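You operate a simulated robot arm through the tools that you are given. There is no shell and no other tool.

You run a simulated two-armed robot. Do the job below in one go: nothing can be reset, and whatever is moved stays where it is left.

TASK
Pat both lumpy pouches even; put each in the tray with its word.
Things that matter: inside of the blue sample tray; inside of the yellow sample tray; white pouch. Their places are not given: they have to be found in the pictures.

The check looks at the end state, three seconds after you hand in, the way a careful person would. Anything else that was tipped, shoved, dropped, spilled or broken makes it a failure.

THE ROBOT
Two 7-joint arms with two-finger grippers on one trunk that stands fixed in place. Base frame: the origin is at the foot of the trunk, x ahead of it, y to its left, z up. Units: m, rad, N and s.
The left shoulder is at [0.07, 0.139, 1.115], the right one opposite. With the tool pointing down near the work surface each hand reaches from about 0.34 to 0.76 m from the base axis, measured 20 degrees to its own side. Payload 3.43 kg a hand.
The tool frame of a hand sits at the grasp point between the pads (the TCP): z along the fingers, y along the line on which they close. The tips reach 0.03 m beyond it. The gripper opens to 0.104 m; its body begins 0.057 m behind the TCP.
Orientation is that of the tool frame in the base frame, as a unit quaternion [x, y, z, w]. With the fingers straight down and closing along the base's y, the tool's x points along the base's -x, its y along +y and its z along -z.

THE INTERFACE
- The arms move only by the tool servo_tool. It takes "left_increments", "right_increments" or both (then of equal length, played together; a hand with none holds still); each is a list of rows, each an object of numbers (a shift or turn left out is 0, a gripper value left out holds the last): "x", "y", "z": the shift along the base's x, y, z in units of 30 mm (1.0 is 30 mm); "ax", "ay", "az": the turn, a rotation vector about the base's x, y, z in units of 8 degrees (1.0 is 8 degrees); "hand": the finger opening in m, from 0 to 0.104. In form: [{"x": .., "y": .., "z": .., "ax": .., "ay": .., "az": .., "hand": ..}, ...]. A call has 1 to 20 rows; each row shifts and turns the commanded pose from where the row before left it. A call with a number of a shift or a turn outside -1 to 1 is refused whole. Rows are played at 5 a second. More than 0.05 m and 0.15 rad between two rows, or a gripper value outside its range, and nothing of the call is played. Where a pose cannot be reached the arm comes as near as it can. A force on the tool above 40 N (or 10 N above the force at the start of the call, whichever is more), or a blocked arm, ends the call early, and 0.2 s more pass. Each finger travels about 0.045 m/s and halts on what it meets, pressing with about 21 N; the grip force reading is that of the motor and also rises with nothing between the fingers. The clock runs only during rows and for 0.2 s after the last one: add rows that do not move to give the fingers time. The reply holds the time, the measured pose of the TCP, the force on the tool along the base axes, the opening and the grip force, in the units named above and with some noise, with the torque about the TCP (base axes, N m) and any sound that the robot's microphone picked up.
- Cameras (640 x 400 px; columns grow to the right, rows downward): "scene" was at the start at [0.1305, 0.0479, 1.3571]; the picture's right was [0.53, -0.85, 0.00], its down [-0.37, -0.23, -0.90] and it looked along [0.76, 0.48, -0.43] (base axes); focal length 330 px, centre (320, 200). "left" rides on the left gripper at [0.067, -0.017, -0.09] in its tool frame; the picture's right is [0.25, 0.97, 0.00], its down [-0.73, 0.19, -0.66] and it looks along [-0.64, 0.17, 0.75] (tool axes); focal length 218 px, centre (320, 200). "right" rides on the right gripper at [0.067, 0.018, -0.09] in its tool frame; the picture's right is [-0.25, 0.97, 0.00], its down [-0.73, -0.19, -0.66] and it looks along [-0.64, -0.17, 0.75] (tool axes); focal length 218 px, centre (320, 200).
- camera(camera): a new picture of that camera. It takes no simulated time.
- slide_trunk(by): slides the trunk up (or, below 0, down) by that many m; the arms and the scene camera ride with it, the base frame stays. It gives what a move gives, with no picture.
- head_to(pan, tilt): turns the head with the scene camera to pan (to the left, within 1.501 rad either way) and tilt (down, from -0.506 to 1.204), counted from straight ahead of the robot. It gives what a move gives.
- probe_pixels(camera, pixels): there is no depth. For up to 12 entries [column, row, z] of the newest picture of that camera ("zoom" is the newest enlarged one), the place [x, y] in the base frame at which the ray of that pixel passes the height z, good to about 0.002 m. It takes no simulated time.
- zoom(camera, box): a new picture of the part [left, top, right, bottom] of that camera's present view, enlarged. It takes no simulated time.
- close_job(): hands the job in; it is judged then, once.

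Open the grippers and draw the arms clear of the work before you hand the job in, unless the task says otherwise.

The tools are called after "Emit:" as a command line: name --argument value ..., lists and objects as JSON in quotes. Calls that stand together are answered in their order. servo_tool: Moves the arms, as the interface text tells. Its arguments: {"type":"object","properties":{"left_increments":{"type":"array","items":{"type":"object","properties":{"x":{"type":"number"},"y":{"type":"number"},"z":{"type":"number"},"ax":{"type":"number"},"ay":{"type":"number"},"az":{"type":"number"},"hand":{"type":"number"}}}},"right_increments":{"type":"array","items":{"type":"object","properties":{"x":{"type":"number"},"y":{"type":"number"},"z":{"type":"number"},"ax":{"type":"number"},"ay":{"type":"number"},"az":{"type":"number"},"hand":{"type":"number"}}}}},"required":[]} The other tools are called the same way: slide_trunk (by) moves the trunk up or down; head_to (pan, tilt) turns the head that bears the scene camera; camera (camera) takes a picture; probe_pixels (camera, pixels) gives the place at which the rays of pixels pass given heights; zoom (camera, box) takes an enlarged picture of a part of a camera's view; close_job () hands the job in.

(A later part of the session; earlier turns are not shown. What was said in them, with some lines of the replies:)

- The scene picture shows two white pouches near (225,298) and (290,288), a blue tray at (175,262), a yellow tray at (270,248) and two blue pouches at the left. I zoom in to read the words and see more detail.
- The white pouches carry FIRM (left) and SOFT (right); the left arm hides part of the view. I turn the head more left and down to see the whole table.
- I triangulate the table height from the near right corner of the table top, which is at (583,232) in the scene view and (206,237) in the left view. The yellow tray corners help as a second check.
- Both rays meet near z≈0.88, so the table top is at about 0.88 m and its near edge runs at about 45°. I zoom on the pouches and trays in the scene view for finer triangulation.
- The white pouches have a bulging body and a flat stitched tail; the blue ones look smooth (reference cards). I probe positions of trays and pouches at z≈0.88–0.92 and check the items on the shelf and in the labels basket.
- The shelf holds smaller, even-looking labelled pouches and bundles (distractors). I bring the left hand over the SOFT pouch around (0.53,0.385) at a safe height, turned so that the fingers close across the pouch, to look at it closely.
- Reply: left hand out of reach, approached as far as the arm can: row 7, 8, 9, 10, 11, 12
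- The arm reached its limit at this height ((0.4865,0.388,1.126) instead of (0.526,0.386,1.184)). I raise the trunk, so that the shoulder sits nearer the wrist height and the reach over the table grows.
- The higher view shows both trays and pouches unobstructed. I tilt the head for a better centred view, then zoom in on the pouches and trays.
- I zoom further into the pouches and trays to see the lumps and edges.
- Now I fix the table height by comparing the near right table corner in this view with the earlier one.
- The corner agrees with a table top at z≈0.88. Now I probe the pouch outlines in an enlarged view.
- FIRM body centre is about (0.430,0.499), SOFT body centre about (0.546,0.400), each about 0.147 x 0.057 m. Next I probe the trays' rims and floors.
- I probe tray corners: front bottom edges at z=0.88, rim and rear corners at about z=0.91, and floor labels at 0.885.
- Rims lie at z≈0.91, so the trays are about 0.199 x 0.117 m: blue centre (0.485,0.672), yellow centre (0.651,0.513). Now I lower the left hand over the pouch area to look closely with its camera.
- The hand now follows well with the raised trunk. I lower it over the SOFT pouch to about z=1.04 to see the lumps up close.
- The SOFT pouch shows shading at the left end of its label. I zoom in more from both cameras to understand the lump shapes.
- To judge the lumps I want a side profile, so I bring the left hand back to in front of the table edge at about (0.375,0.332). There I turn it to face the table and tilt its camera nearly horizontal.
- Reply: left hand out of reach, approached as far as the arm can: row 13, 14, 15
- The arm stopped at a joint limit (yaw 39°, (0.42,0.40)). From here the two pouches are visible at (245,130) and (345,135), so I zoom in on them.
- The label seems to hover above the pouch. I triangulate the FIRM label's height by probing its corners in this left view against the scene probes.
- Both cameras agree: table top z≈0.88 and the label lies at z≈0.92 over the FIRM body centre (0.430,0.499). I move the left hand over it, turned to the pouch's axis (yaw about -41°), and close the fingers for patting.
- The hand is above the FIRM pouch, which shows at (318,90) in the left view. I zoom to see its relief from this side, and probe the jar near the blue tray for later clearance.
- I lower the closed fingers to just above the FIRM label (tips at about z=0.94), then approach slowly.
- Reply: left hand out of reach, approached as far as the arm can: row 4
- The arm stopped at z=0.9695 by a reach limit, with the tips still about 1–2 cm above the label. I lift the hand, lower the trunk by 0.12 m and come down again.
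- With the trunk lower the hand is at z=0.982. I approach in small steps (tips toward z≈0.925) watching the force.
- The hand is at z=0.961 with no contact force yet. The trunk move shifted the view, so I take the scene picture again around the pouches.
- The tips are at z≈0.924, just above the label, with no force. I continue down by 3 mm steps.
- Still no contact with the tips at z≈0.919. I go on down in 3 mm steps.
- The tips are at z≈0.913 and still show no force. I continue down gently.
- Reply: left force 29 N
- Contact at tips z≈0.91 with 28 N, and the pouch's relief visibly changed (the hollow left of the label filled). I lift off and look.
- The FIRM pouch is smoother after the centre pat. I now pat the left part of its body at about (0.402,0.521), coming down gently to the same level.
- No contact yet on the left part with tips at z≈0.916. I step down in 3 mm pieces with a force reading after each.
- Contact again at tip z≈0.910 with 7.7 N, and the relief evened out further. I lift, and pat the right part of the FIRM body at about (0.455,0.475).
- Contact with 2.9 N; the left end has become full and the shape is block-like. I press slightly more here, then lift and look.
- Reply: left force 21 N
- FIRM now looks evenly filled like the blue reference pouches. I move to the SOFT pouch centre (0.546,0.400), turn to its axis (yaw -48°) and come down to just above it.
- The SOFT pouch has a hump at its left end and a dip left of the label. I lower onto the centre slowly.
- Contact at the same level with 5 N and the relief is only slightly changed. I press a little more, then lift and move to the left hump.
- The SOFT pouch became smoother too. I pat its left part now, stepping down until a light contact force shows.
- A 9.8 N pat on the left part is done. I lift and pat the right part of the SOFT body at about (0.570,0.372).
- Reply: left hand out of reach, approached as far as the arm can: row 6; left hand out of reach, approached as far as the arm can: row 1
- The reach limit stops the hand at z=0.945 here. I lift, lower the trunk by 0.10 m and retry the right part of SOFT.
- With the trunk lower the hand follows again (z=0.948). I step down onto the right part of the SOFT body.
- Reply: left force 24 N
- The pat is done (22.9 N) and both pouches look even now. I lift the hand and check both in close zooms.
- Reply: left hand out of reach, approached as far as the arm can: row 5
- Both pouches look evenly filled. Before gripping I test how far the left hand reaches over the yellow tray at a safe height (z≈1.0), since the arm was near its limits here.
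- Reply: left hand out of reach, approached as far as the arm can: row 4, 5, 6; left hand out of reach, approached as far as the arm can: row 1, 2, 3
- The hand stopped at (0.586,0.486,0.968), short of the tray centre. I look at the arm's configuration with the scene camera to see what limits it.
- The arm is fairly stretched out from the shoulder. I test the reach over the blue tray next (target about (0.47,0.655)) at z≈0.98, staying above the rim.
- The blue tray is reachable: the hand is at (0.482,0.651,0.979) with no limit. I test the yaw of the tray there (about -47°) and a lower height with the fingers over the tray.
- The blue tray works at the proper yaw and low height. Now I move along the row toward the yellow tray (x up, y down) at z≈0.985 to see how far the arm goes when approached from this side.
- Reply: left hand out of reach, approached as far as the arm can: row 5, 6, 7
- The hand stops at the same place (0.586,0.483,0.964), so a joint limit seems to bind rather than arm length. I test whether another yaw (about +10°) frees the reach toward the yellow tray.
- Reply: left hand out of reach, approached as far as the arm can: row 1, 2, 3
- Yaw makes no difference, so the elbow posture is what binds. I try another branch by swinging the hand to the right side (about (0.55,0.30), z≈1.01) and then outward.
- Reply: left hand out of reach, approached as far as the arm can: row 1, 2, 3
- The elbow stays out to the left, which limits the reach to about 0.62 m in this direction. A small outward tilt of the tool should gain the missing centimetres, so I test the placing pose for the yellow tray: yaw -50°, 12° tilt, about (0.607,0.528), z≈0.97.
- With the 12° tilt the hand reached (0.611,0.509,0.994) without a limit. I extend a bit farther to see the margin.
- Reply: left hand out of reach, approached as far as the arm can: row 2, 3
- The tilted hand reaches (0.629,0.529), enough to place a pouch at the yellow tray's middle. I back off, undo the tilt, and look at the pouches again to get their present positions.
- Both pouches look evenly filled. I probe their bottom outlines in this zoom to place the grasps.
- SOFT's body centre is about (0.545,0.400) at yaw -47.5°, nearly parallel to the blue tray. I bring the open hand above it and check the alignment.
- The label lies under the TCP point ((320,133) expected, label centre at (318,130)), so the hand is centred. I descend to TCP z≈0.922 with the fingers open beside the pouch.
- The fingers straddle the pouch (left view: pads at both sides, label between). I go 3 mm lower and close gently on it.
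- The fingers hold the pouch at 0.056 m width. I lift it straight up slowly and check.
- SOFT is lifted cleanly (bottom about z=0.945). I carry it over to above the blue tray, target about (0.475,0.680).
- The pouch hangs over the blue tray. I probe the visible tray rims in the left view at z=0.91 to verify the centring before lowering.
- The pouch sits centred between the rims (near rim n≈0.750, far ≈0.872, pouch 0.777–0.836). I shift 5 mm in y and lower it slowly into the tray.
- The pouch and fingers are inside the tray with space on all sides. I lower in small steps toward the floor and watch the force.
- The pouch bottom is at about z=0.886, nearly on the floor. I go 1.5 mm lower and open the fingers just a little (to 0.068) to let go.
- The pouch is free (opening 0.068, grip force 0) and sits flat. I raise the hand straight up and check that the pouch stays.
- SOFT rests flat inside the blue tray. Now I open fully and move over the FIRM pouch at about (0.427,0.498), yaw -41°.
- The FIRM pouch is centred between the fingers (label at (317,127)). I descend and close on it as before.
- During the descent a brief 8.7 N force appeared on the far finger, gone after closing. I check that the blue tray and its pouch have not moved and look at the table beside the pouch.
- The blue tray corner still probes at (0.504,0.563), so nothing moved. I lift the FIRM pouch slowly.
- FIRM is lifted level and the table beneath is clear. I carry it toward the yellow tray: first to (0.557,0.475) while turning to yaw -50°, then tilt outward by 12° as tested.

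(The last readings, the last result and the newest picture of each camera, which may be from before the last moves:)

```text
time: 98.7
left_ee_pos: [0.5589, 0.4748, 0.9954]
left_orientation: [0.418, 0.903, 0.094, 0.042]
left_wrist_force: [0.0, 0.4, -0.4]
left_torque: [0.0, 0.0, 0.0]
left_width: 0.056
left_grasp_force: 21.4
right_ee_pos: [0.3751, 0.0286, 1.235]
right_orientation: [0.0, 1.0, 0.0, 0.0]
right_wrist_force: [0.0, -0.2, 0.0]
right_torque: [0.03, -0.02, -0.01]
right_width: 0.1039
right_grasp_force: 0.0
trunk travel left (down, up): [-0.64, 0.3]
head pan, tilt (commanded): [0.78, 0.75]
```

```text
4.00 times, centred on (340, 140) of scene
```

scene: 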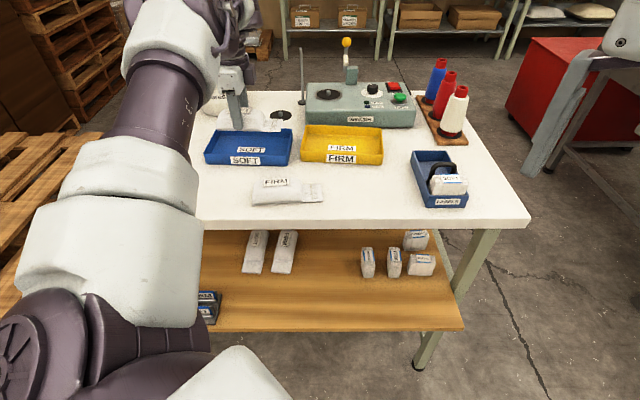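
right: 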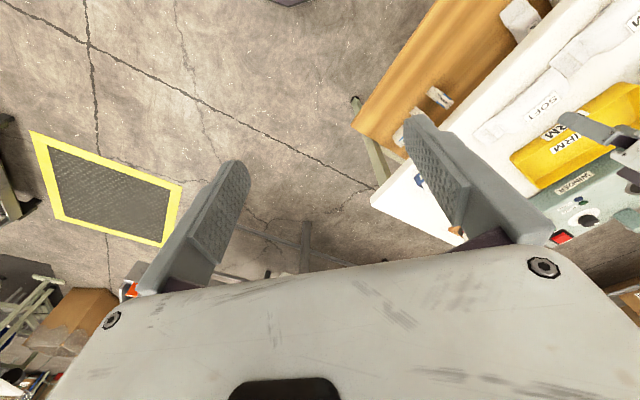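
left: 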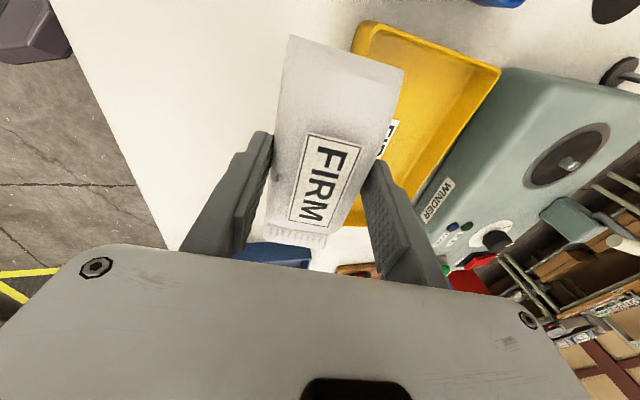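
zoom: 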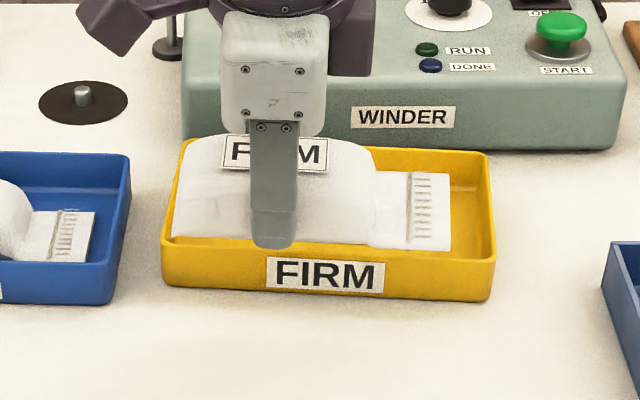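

The tilted pouch hovers in front of and above the yellow tray. I move it outward to about (0.628,0.531) at this height, then check centring.

Emit:
servo_tool --left_increments '[{"x": 0.46, "y": 0.38}, {"x": 0.46, "y": 0.38}, {"x": 0.46, "y": 0.38}, {"x": 0.46, "y": 0.38, "z": -0.2}, {"x": 0.46, "y": 0.38, "z": -0.2}, {}]'

Emit:
camera --camera "left"

Emit:
zoom --camera "scene" --box '[260, 90, 420, 190]'

```text
time: 100.1
left_ee_pos: [0.6233, 0.5318, 0.9847]
left_orientation: [0.418, 0.903, 0.095, 0.043]
left_wrist_force: [0.6, 0.0, 0.1]
left_torque: [0.02, 0.02, 0.01]
left_width: 0.0562
left_grasp_force: 21.5
left hand out of reach, approached as far as the arm can: row 5
right_ee_pos: [0.3757, 0.0272, 1.236]
right_orientation: [0.0, 1.0, 0.0, -0.001]
right_wrist_force: [-0.4, -0.9, 0.3]
right_torque: [-0.03, 0.02, 0.0]
right_width: 0.1041
right_grasp_force: 0.1
trunk travel left (down, up): [-0.64, 0.3]
head pan, tilt (commanded): [0.78, 0.75]
```

```text
taken
```

left: 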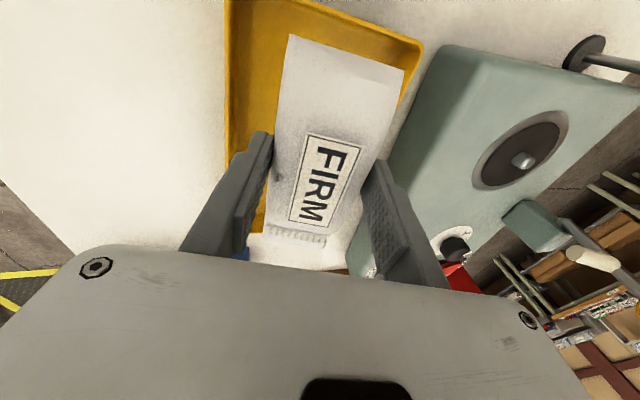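

```text
4.00 times, centred on (340, 140) of scene
```

zoom: 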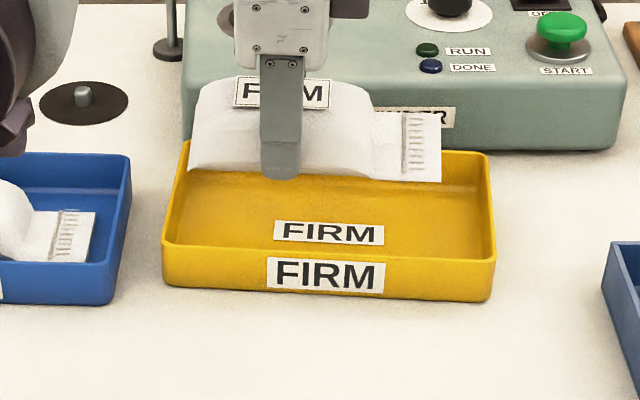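

The hand is at (0.623,0.532,0.985). I probe the yellow rims in the left view (z=0.91) to confirm the pouch lies between them.

Emit:
probe_pixels --camera "left" --pixels '[[227, 40, 0.91], [228, 120, 0.91], [423, 44, 0.91], [405, 95, 0.91], [228, 0, 0.91], [290, 36, 0.94], [404, 70, 0.953]]'

Emit:
zoom --camera "left" --box '[200, 0, 450, 270]'

```text
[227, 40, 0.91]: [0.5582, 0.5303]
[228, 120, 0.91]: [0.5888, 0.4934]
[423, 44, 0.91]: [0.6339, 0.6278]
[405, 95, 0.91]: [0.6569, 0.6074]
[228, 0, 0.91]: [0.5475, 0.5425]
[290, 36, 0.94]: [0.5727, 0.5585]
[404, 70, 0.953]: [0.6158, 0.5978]
```

```text
1.48 times, centred on (325, 135) of left
```

zoom: 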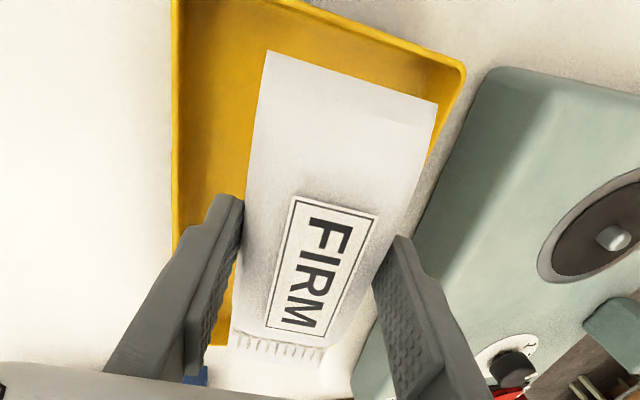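

The pouch (n 0.796–0.852) lies well between the yellow rims (0.768–0.890), its left end about 9 mm inside the wall. I lower it slowly into the tray.

Emit:
servo_tool --left_increments '[{"z": -0.4}, {"z": -0.4}, {"z": -0.3}, {"z": -0.2}, {}]'

Emit:
camera --camera "left"

Emit:
zoom --camera "scene" --box '[280, 90, 400, 180]'

```text
time: 101.3
left_ee_pos: [0.6232, 0.532, 0.9438]
left_orientation: [0.418, 0.903, 0.094, 0.041]
left_wrist_force: [-0.5, 0.6, -1.2]
left_torque: [0.02, -0.01, -0.03]
left_width: 0.0564
left_grasp_force: 20.8
right_ee_pos: [0.375, 0.0278, 1.2361]
right_orientation: [0.0, 1.0, -0.001, -0.001]
right_wrist_force: [0.2, 0.5, 0.4]
right_torque: [0.04, -0.01, 0.02]
right_width: 0.104
right_grasp_force: 0.1
trunk travel left (down, up): [-0.64, 0.3]
head pan, tilt (commanded): [0.78, 0.75]
```

```text
taken
```

left: 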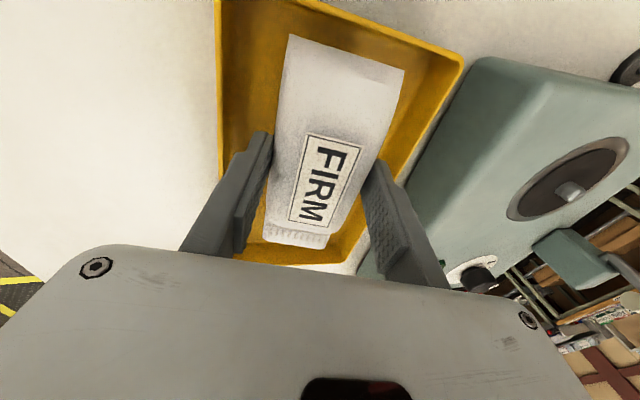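

```text
4.44 times, centred on (340, 135) of scene
```

zoom: 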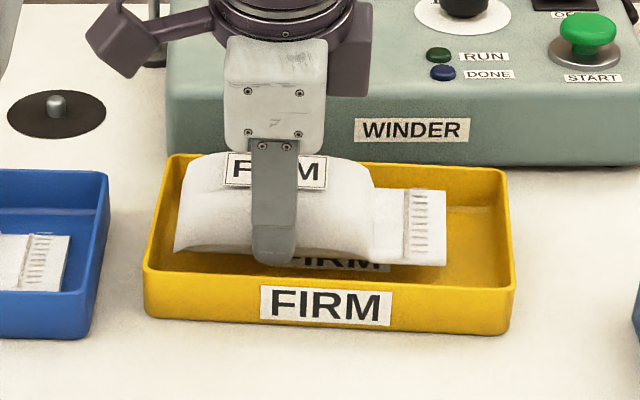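

The pouch is inside the tray, its near edge about 1.5 cm above the floor. I shift it about 5 mm to the right and lower further in small steps.

Emit:
servo_tool --left_increments '[{"x": 0.1, "y": -0.12}, {"z": -0.15}, {"z": -0.15}, {}]'

Emit:
servo_tool --left_increments '[{"z": -0.08}, {}]'

Emit:
zoom --camera "scene" --box '[280, 90, 400, 180]'

```text
time: 102.3
left_ee_pos: [0.6261, 0.5289, 0.9359]
left_orientation: [0.419, 0.902, 0.093, 0.042]
left_wrist_force: [0.0, -0.7, -0.9]
left_torque: [0.0, 0.0, 0.0]
left_width: 0.0562
left_grasp_force: 20.7
right_ee_pos: [0.3764, 0.0276, 1.2361]
right_orientation: [0.0, 1.0, 0.0, 0.0]
right_wrist_force: [0.6, -0.1, -0.2]
right_torque: [0.04, 0.01, -0.02]
right_width: 0.1041
right_grasp_force: 0.1
trunk travel left (down, up): [-0.64, 0.3]
head pan, tilt (commanded): [0.78, 0.75]
```

```text
time: 102.9
left_ee_pos: [0.6263, 0.5286, 0.9332]
left_orientation: [0.419, 0.902, 0.093, 0.041]
left_wrist_force: [-0.1, 1.1, 0.0]
left_torque: [-0.02, -0.03, 0.0]
left_width: 0.0562
left_grasp_force: 20.8
right_ee_pos: [0.3746, 0.0281, 1.235]
right_orientation: [0.0, 1.0, 0.0, 0.0]
right_wrist_force: [0.4, -0.9, 0.1]
right_torque: [-0.04, 0.05, -0.01]
right_width: 0.104
right_grasp_force: 0.1
trunk travel left (down, up): [-0.64, 0.3]
head pan, tilt (commanded): [0.78, 0.75]
```

```text
4.44 times, centred on (340, 135) of scene
```

zoom: 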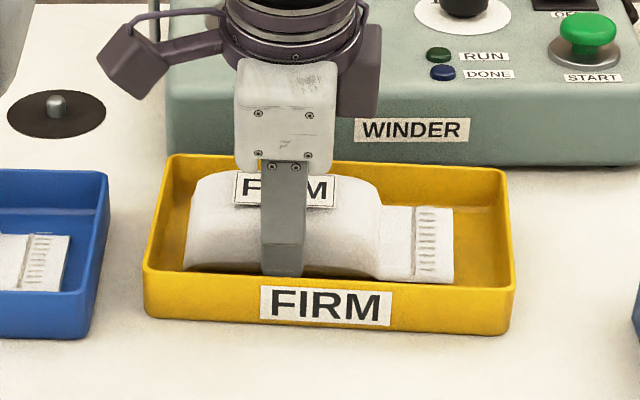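

The near edge is about 4 mm above the tray floor. I lower 3 mm more and then open slightly to release.

Emit:
servo_tool --left_increments '[{"z": -0.1}, {}]'

Emit:
camera --camera "left"

```text
time: 103.5
left_ee_pos: [0.6267, 0.5281, 0.9306]
left_orientation: [0.418, 0.903, 0.094, 0.041]
left_wrist_force: [-0.5, 0.4, -0.9]
left_torque: [0.0, -0.01, -0.01]
left_width: 0.0562
left_grasp_force: 21.1
right_ee_pos: [0.3749, 0.0291, 1.2357]
right_orientation: [0.0, 1.0, 0.0, 0.0]
right_wrist_force: [-0.6, 0.0, -0.2]
right_torque: [-0.02, -0.02, 0.0]
right_width: 0.104
right_grasp_force: 0.1
trunk travel left (down, up): [-0.64, 0.3]
head pan, tilt (commanded): [0.78, 0.75]
```

```text
taken
```

left: 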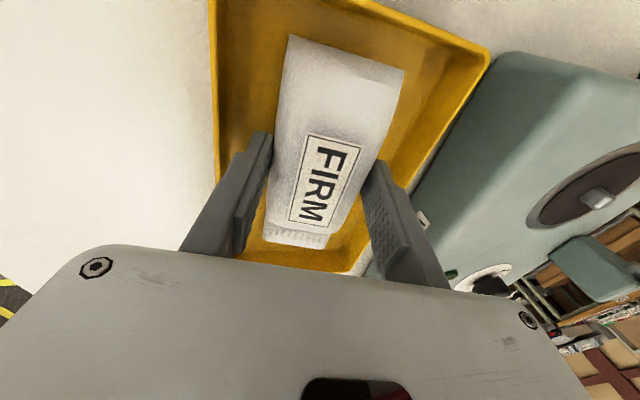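

The pouch hangs just above the floor with both fingers inside the rims. I shift 4 mm outward for more clearance at the near wall, then open slowly to 0.066.

Emit:
servo_tool --left_increments '[{"x": 0.1, "y": 0.09}, {}]'

Emit:
servo_tool --left_increments '[{"hand": 0.059}, {"hand": 0.062}, {"hand": 0.066}, {}, {}]'

Emit:
camera --camera "left"

Emit:
zoom --camera "scene" --box '[280, 90, 400, 180]'

```text
time: 104.1
left_ee_pos: [0.6285, 0.5306, 0.9315]
left_orientation: [0.418, 0.903, 0.094, 0.042]
left_wrist_force: [0.0, 0.2, -0.4]
left_torque: [0.01, 0.0, -0.02]
left_width: 0.0565
left_grasp_force: 20.5
right_ee_pos: [0.3754, 0.0275, 1.2358]
right_orientation: [0.0, 1.0, 0.0, 0.001]
right_wrist_force: [-0.7, 0.6, 0.7]
right_torque: [-0.01, 0.04, 0.0]
right_width: 0.1042
right_grasp_force: 0.1
trunk travel left (down, up): [-0.64, 0.3]
head pan, tilt (commanded): [0.78, 0.75]
```

```text
time: 105.3
left_ee_pos: [0.6283, 0.5307, 0.9296]
left_orientation: [0.417, 0.903, 0.096, 0.044]
left_wrist_force: [-1.2, 0.0, -0.6]
left_torque: [-0.02, -0.03, 0.03]
left_width: 0.0662
left_grasp_force: 0.1
right_ee_pos: [0.3756, 0.0277, 1.2355]
right_orientation: [-0.001, 1.0, 0.0, -0.001]
right_wrist_force: [-0.6, 0.4, 0.5]
right_torque: [0.03, 0.04, 0.0]
right_width: 0.1041
right_grasp_force: 0.1
trunk travel left (down, up): [-0.64, 0.3]
head pan, tilt (commanded): [0.78, 0.75]
```

```text
taken
```

left: 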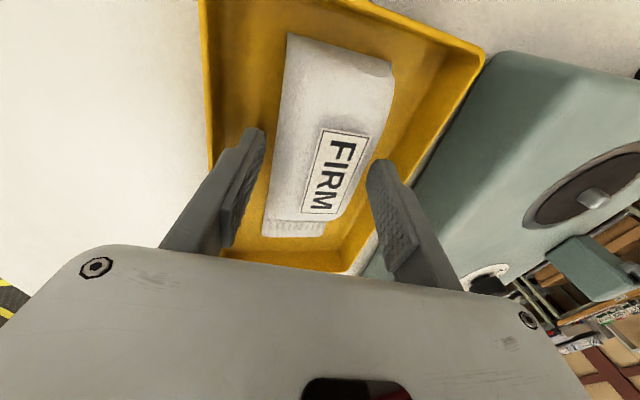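

```text
4.44 times, centred on (340, 135) of scene
```

zoom: 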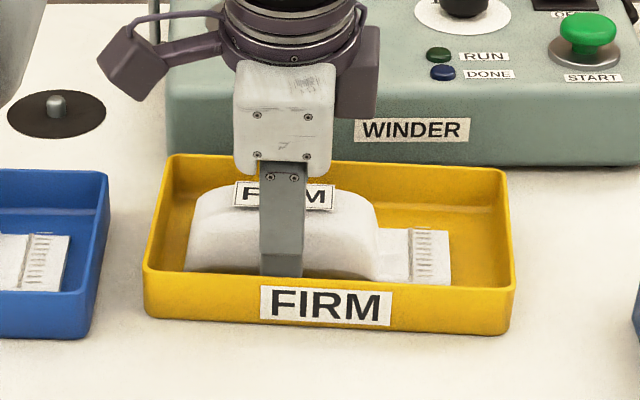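

FIRM settled flat in the yellow tray. I raise the hand vertically, slowly at first.

Emit:
servo_tool --left_increments '[{"z": 0.2}, {"z": 0.3}, {"z": 0.5}, {"z": 0.6}, {"x": -0.4, "y": -0.35, "z": 0.4}, {}]'

Emit:
camera --camera "left"

Emit:
zoom --camera "scene" --box '[280, 90, 400, 180]'

```text
time: 106.7
left_ee_pos: [0.6161, 0.5198, 0.9904]
left_orientation: [0.418, 0.903, 0.093, 0.041]
left_wrist_force: [-0.1, -0.1, 0.1]
left_torque: [0.01, 0.04, -0.05]
left_width: 0.0661
left_grasp_force: 0.1
right_ee_pos: [0.375, 0.0288, 1.2366]
right_orientation: [0.0, 1.0, 0.0, 0.0]
right_wrist_force: [-0.3, 0.2, 0.1]
right_torque: [-0.03, -0.01, 0.02]
right_width: 0.1041
right_grasp_force: 0.1
trunk travel left (down, up): [-0.64, 0.3]
head pan, tilt (commanded): [0.78, 0.75]
```

```text
taken
```

left: 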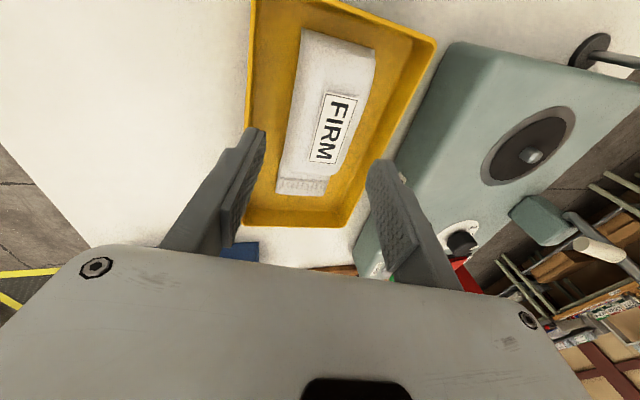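

```text
4.44 times, centred on (340, 135) of scene
```

zoom: 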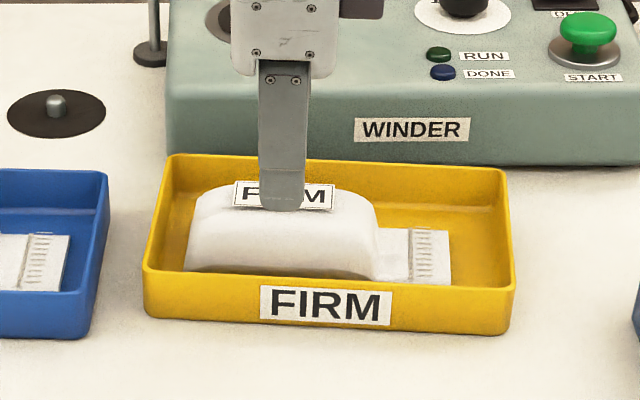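

FIRM lies flat inside the yellow tray. I withdraw the hand, undo the tilt and draw the arm back from the table.

Emit:
servo_tool --left_increments '[{"x": -0.7, "y": -0.5, "z": 0.3}, {"x": -0.7, "y": -0.5, "z": 0.3, "ax": -0.33, "ay": 0.385}, {"x": -0.7, "y": -0.5, "z": 0.3, "ax": -0.33, "ay": 0.385}, {"x": -0.8, "y": -0.4, "z": 0.5, "ax": -0.33, "ay": 0.385}, {"x": -0.8, "y": -0.4, "z": 0.6, "hand": 0.104}, {"x": -0.8, "y": -0.4, "z": 0.6, "az": 0.6}, {"x": -0.8, "y": -0.4, "z": 0.6, "az": 0.6}, {"x": -0.8, "y": -0.4, "z": 0.6, "az": 0.6}, {"x": -0.8, "y": -0.4, "z": 0.5, "az": 0.6}, {"x": -0.8, "y": -0.3, "az": 0.6}, {"x": -0.8, "az": 0.6}, {}]'

Emit:
camera --camera "scene"

```text
time: 109.3
left_ee_pos: [0.3651, 0.3939, 1.1192]
left_orientation: [0.18, 0.984, -0.004, -0.003]
left_wrist_force: [-0.3, -0.2, 0.4]
left_torque: [0.01, 0.0, 0.0]
left_width: 0.1041
left_grasp_force: 0.0
right_ee_pos: [0.3761, 0.0275, 1.2353]
right_orientation: [-0.001, 1.0, 0.0, 0.0]
right_wrist_force: [0.6, -0.7, -0.1]
right_torque: [-0.04, 0.02, 0.02]
right_width: 0.1039
right_grasp_force: 0.0
trunk travel left (down, up): [-0.64, 0.3]
head pan, tilt (commanded): [0.78, 0.75]
```

```text
taken
```

scene: 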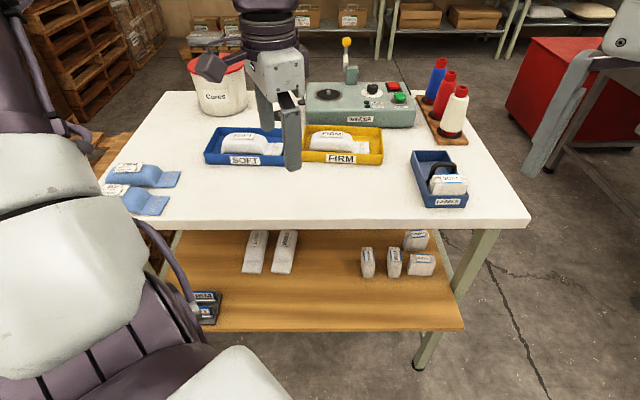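

Both pouches are in their trays. I draw the arm back farther toward its starting place, then inspect the end state in zooms.

Emit:
servo_tool --left_increments '[{"x": -0.6, "y": -0.5, "z": 0.2, "az": 0.5}, {"x": -0.6, "y": -0.5, "z": 0.2, "az": 0.5}, {"x": -0.6, "y": -0.5, "z": 0.2, "az": 0.5}, {"x": -0.6, "y": -0.5, "z": 0.2, "az": 0.5}, {"x": -0.6, "y": -0.5, "z": 0.2, "az": 0.5}, {"x": -0.6, "y": -0.5, "z": 0.2}, {}]'

Emit:
camera --camera "scene"

Emit:
zoom --camera "scene" --box '[195, 110, 395, 210]'

Emit:
zoom --camera "scene" --box '[90, 140, 250, 230]'

```text
time: 110.9
left_ee_pos: [0.2543, 0.3055, 1.1566]
left_orientation: [0.008, 1.0, -0.004, -0.001]
left_wrist_force: [-0.1, 0.0, 0.6]
left_torque: [-0.05, 0.0, 0.0]
left_width: 0.104
left_grasp_force: 0.0
right_ee_pos: [0.3756, 0.0286, 1.2355]
right_orientation: [0.0, 1.0, 0.0, 0.0]
right_wrist_force: [-0.3, -0.3, -0.1]
right_torque: [-0.01, 0.03, 0.02]
right_width: 0.104
right_grasp_force: 0.0
trunk travel left (down, up): [-0.64, 0.3]
head pan, tilt (commanded): [0.78, 0.75]
```

```text
taken
```

scene: 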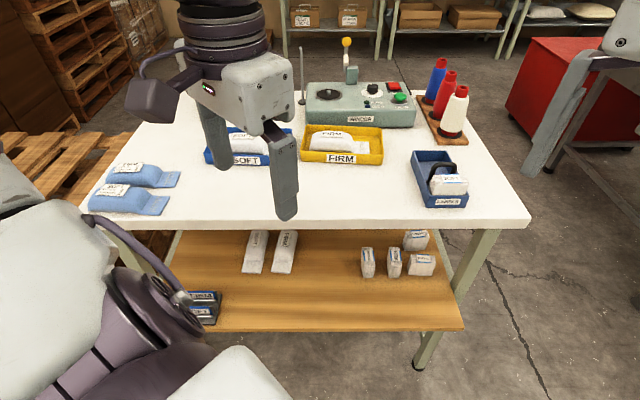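

```text
3.20 times, centred on (295, 160) of scene
```

zoom: 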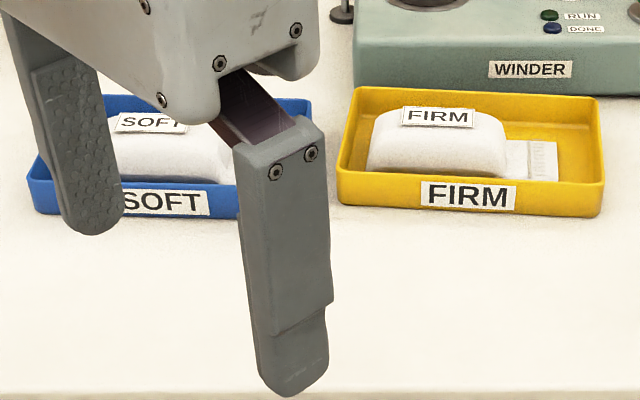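

```text
4.00 times, centred on (170, 185) of scene
```

zoom: 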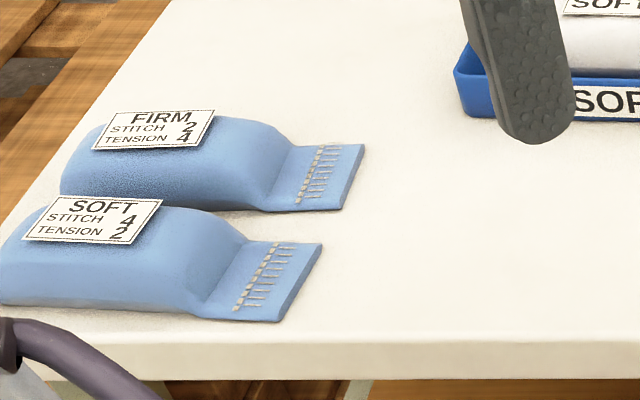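

FIRM looks smooth in the yellow tray, and the blue reference pouches are untouched. I raise the left hand a little so that it does not hide the blue tray, and then check both pouches and the shelf once more.

Emit:
servo_tool --left_increments '[{"z": 0.9}, {"z": 0.9}, {"z": 0.9}, {"z": 0.9}, {"z": 0.9}, {}]'

Emit:
zoom --camera "scene" --box '[195, 110, 395, 210]'

Emit:
zoom --camera "scene" --box '[220, 220, 340, 290]'

Emit:
camera --camera "left"

```text
time: 112.3
left_ee_pos: [0.2548, 0.291, 1.2464]
left_orientation: [0.007, 1.0, -0.005, -0.002]
left_wrist_force: [1.4, -1.0, 0.4]
left_torque: [0.02, -0.02, 0.01]
left_width: 0.104
left_grasp_force: 0.1
left hand out of reach, approached as far as the arm can: row 4, 5
right_ee_pos: [0.3748, 0.0285, 1.2359]
right_orientation: [0.001, 1.0, 0.001, 0.0]
right_wrist_force: [0.1, 0.6, -0.4]
right_torque: [-0.02, 0.01, -0.02]
right_width: 0.1039
right_grasp_force: 0.1
trunk travel left (down, up): [-0.64, 0.3]
head pan, tilt (commanded): [0.78, 0.75]
```

```text
3.20 times, centred on (295, 160) of scene
```

zoom: 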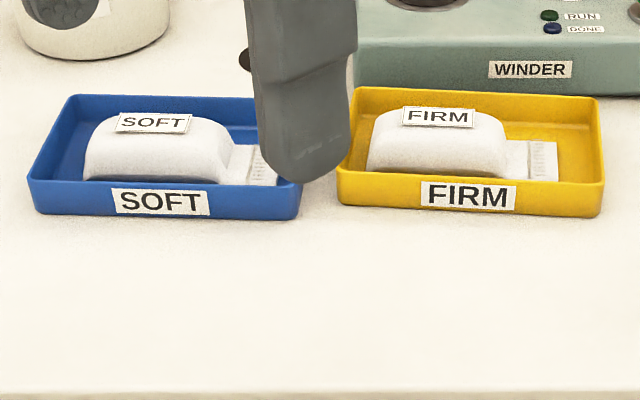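

```text
5.33 times, centred on (280, 255) of scene
```

zoom: 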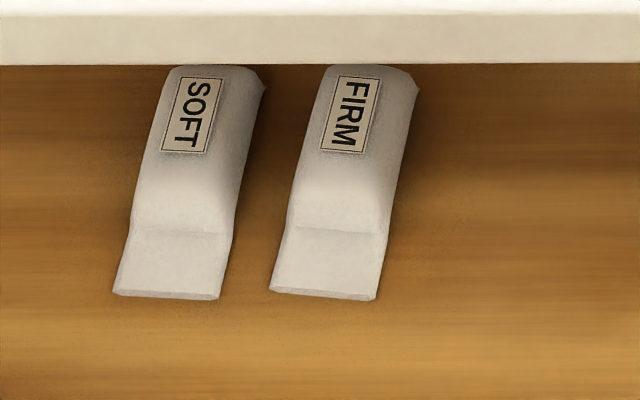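

```text
taken
```

left: 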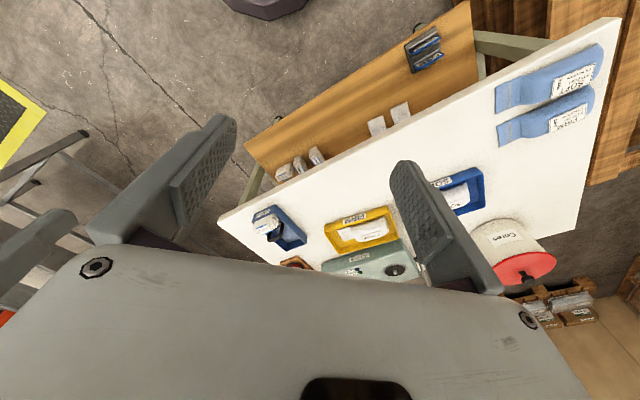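

The shelf pouches are even and untouched, and both white pouches are in their matching trays. One last close look at each pouch's surface before handing in.

Emit:
zoom --camera "scene" --box '[205, 135, 285, 180]'

Emit:
zoom --camera "scene" --box '[300, 133, 385, 180]'

```text
8.00 times, centred on (245, 158) of scene
```

zoom: 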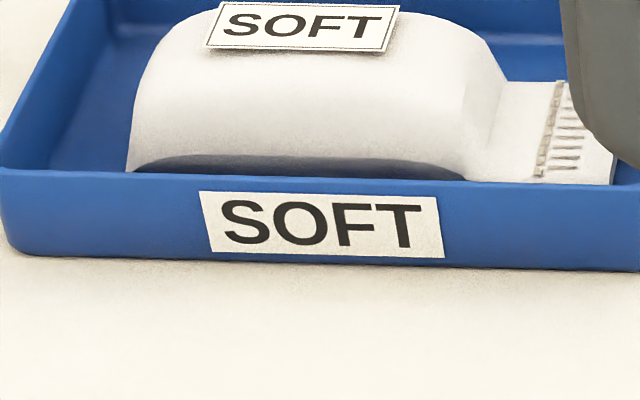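

```text
7.53 times, centred on (342, 156) of scene
```

zoom: 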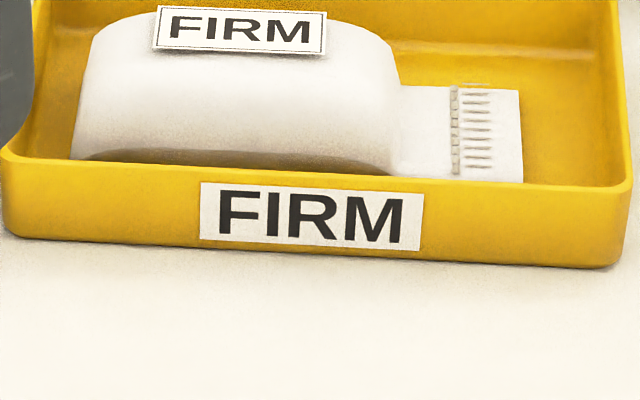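

Both pouches are smooth and lie inside the tray with their own word; the grippers are open and the arms are clear of the table. I hand the job in.

Emit:
close_job

```text
The job is handed in.
```

I patted both lumpy white pouches even and put each in the tray with its word: SOFT in the blue tray, FIRM in the yellow tray. The job is handed in.

- **Patting:** I pressed each pouch with closed fingers at three spots along its body. In the last close-up views both looked evenly filled, like the blue reference pouches.
- **Placing:** SOFT was set down flat. FIRM went in with the hand tilted about 12° because the left arm could not quite reach the yellow tray upright. When released, FIRM's far side dropped about a centimetre and it settled flat.
- **Surroundings:** In the final views nothing else on the table or shelf had been moved, tipped or dropped. While reaching down for FIRM, the far finger briefly read about 9 N. I found nothing there, and a check of one corner of the blue tray showed it had not moved.

I opened both grippers and drew the left arm back off the table before handing in. The right arm never worked over it.
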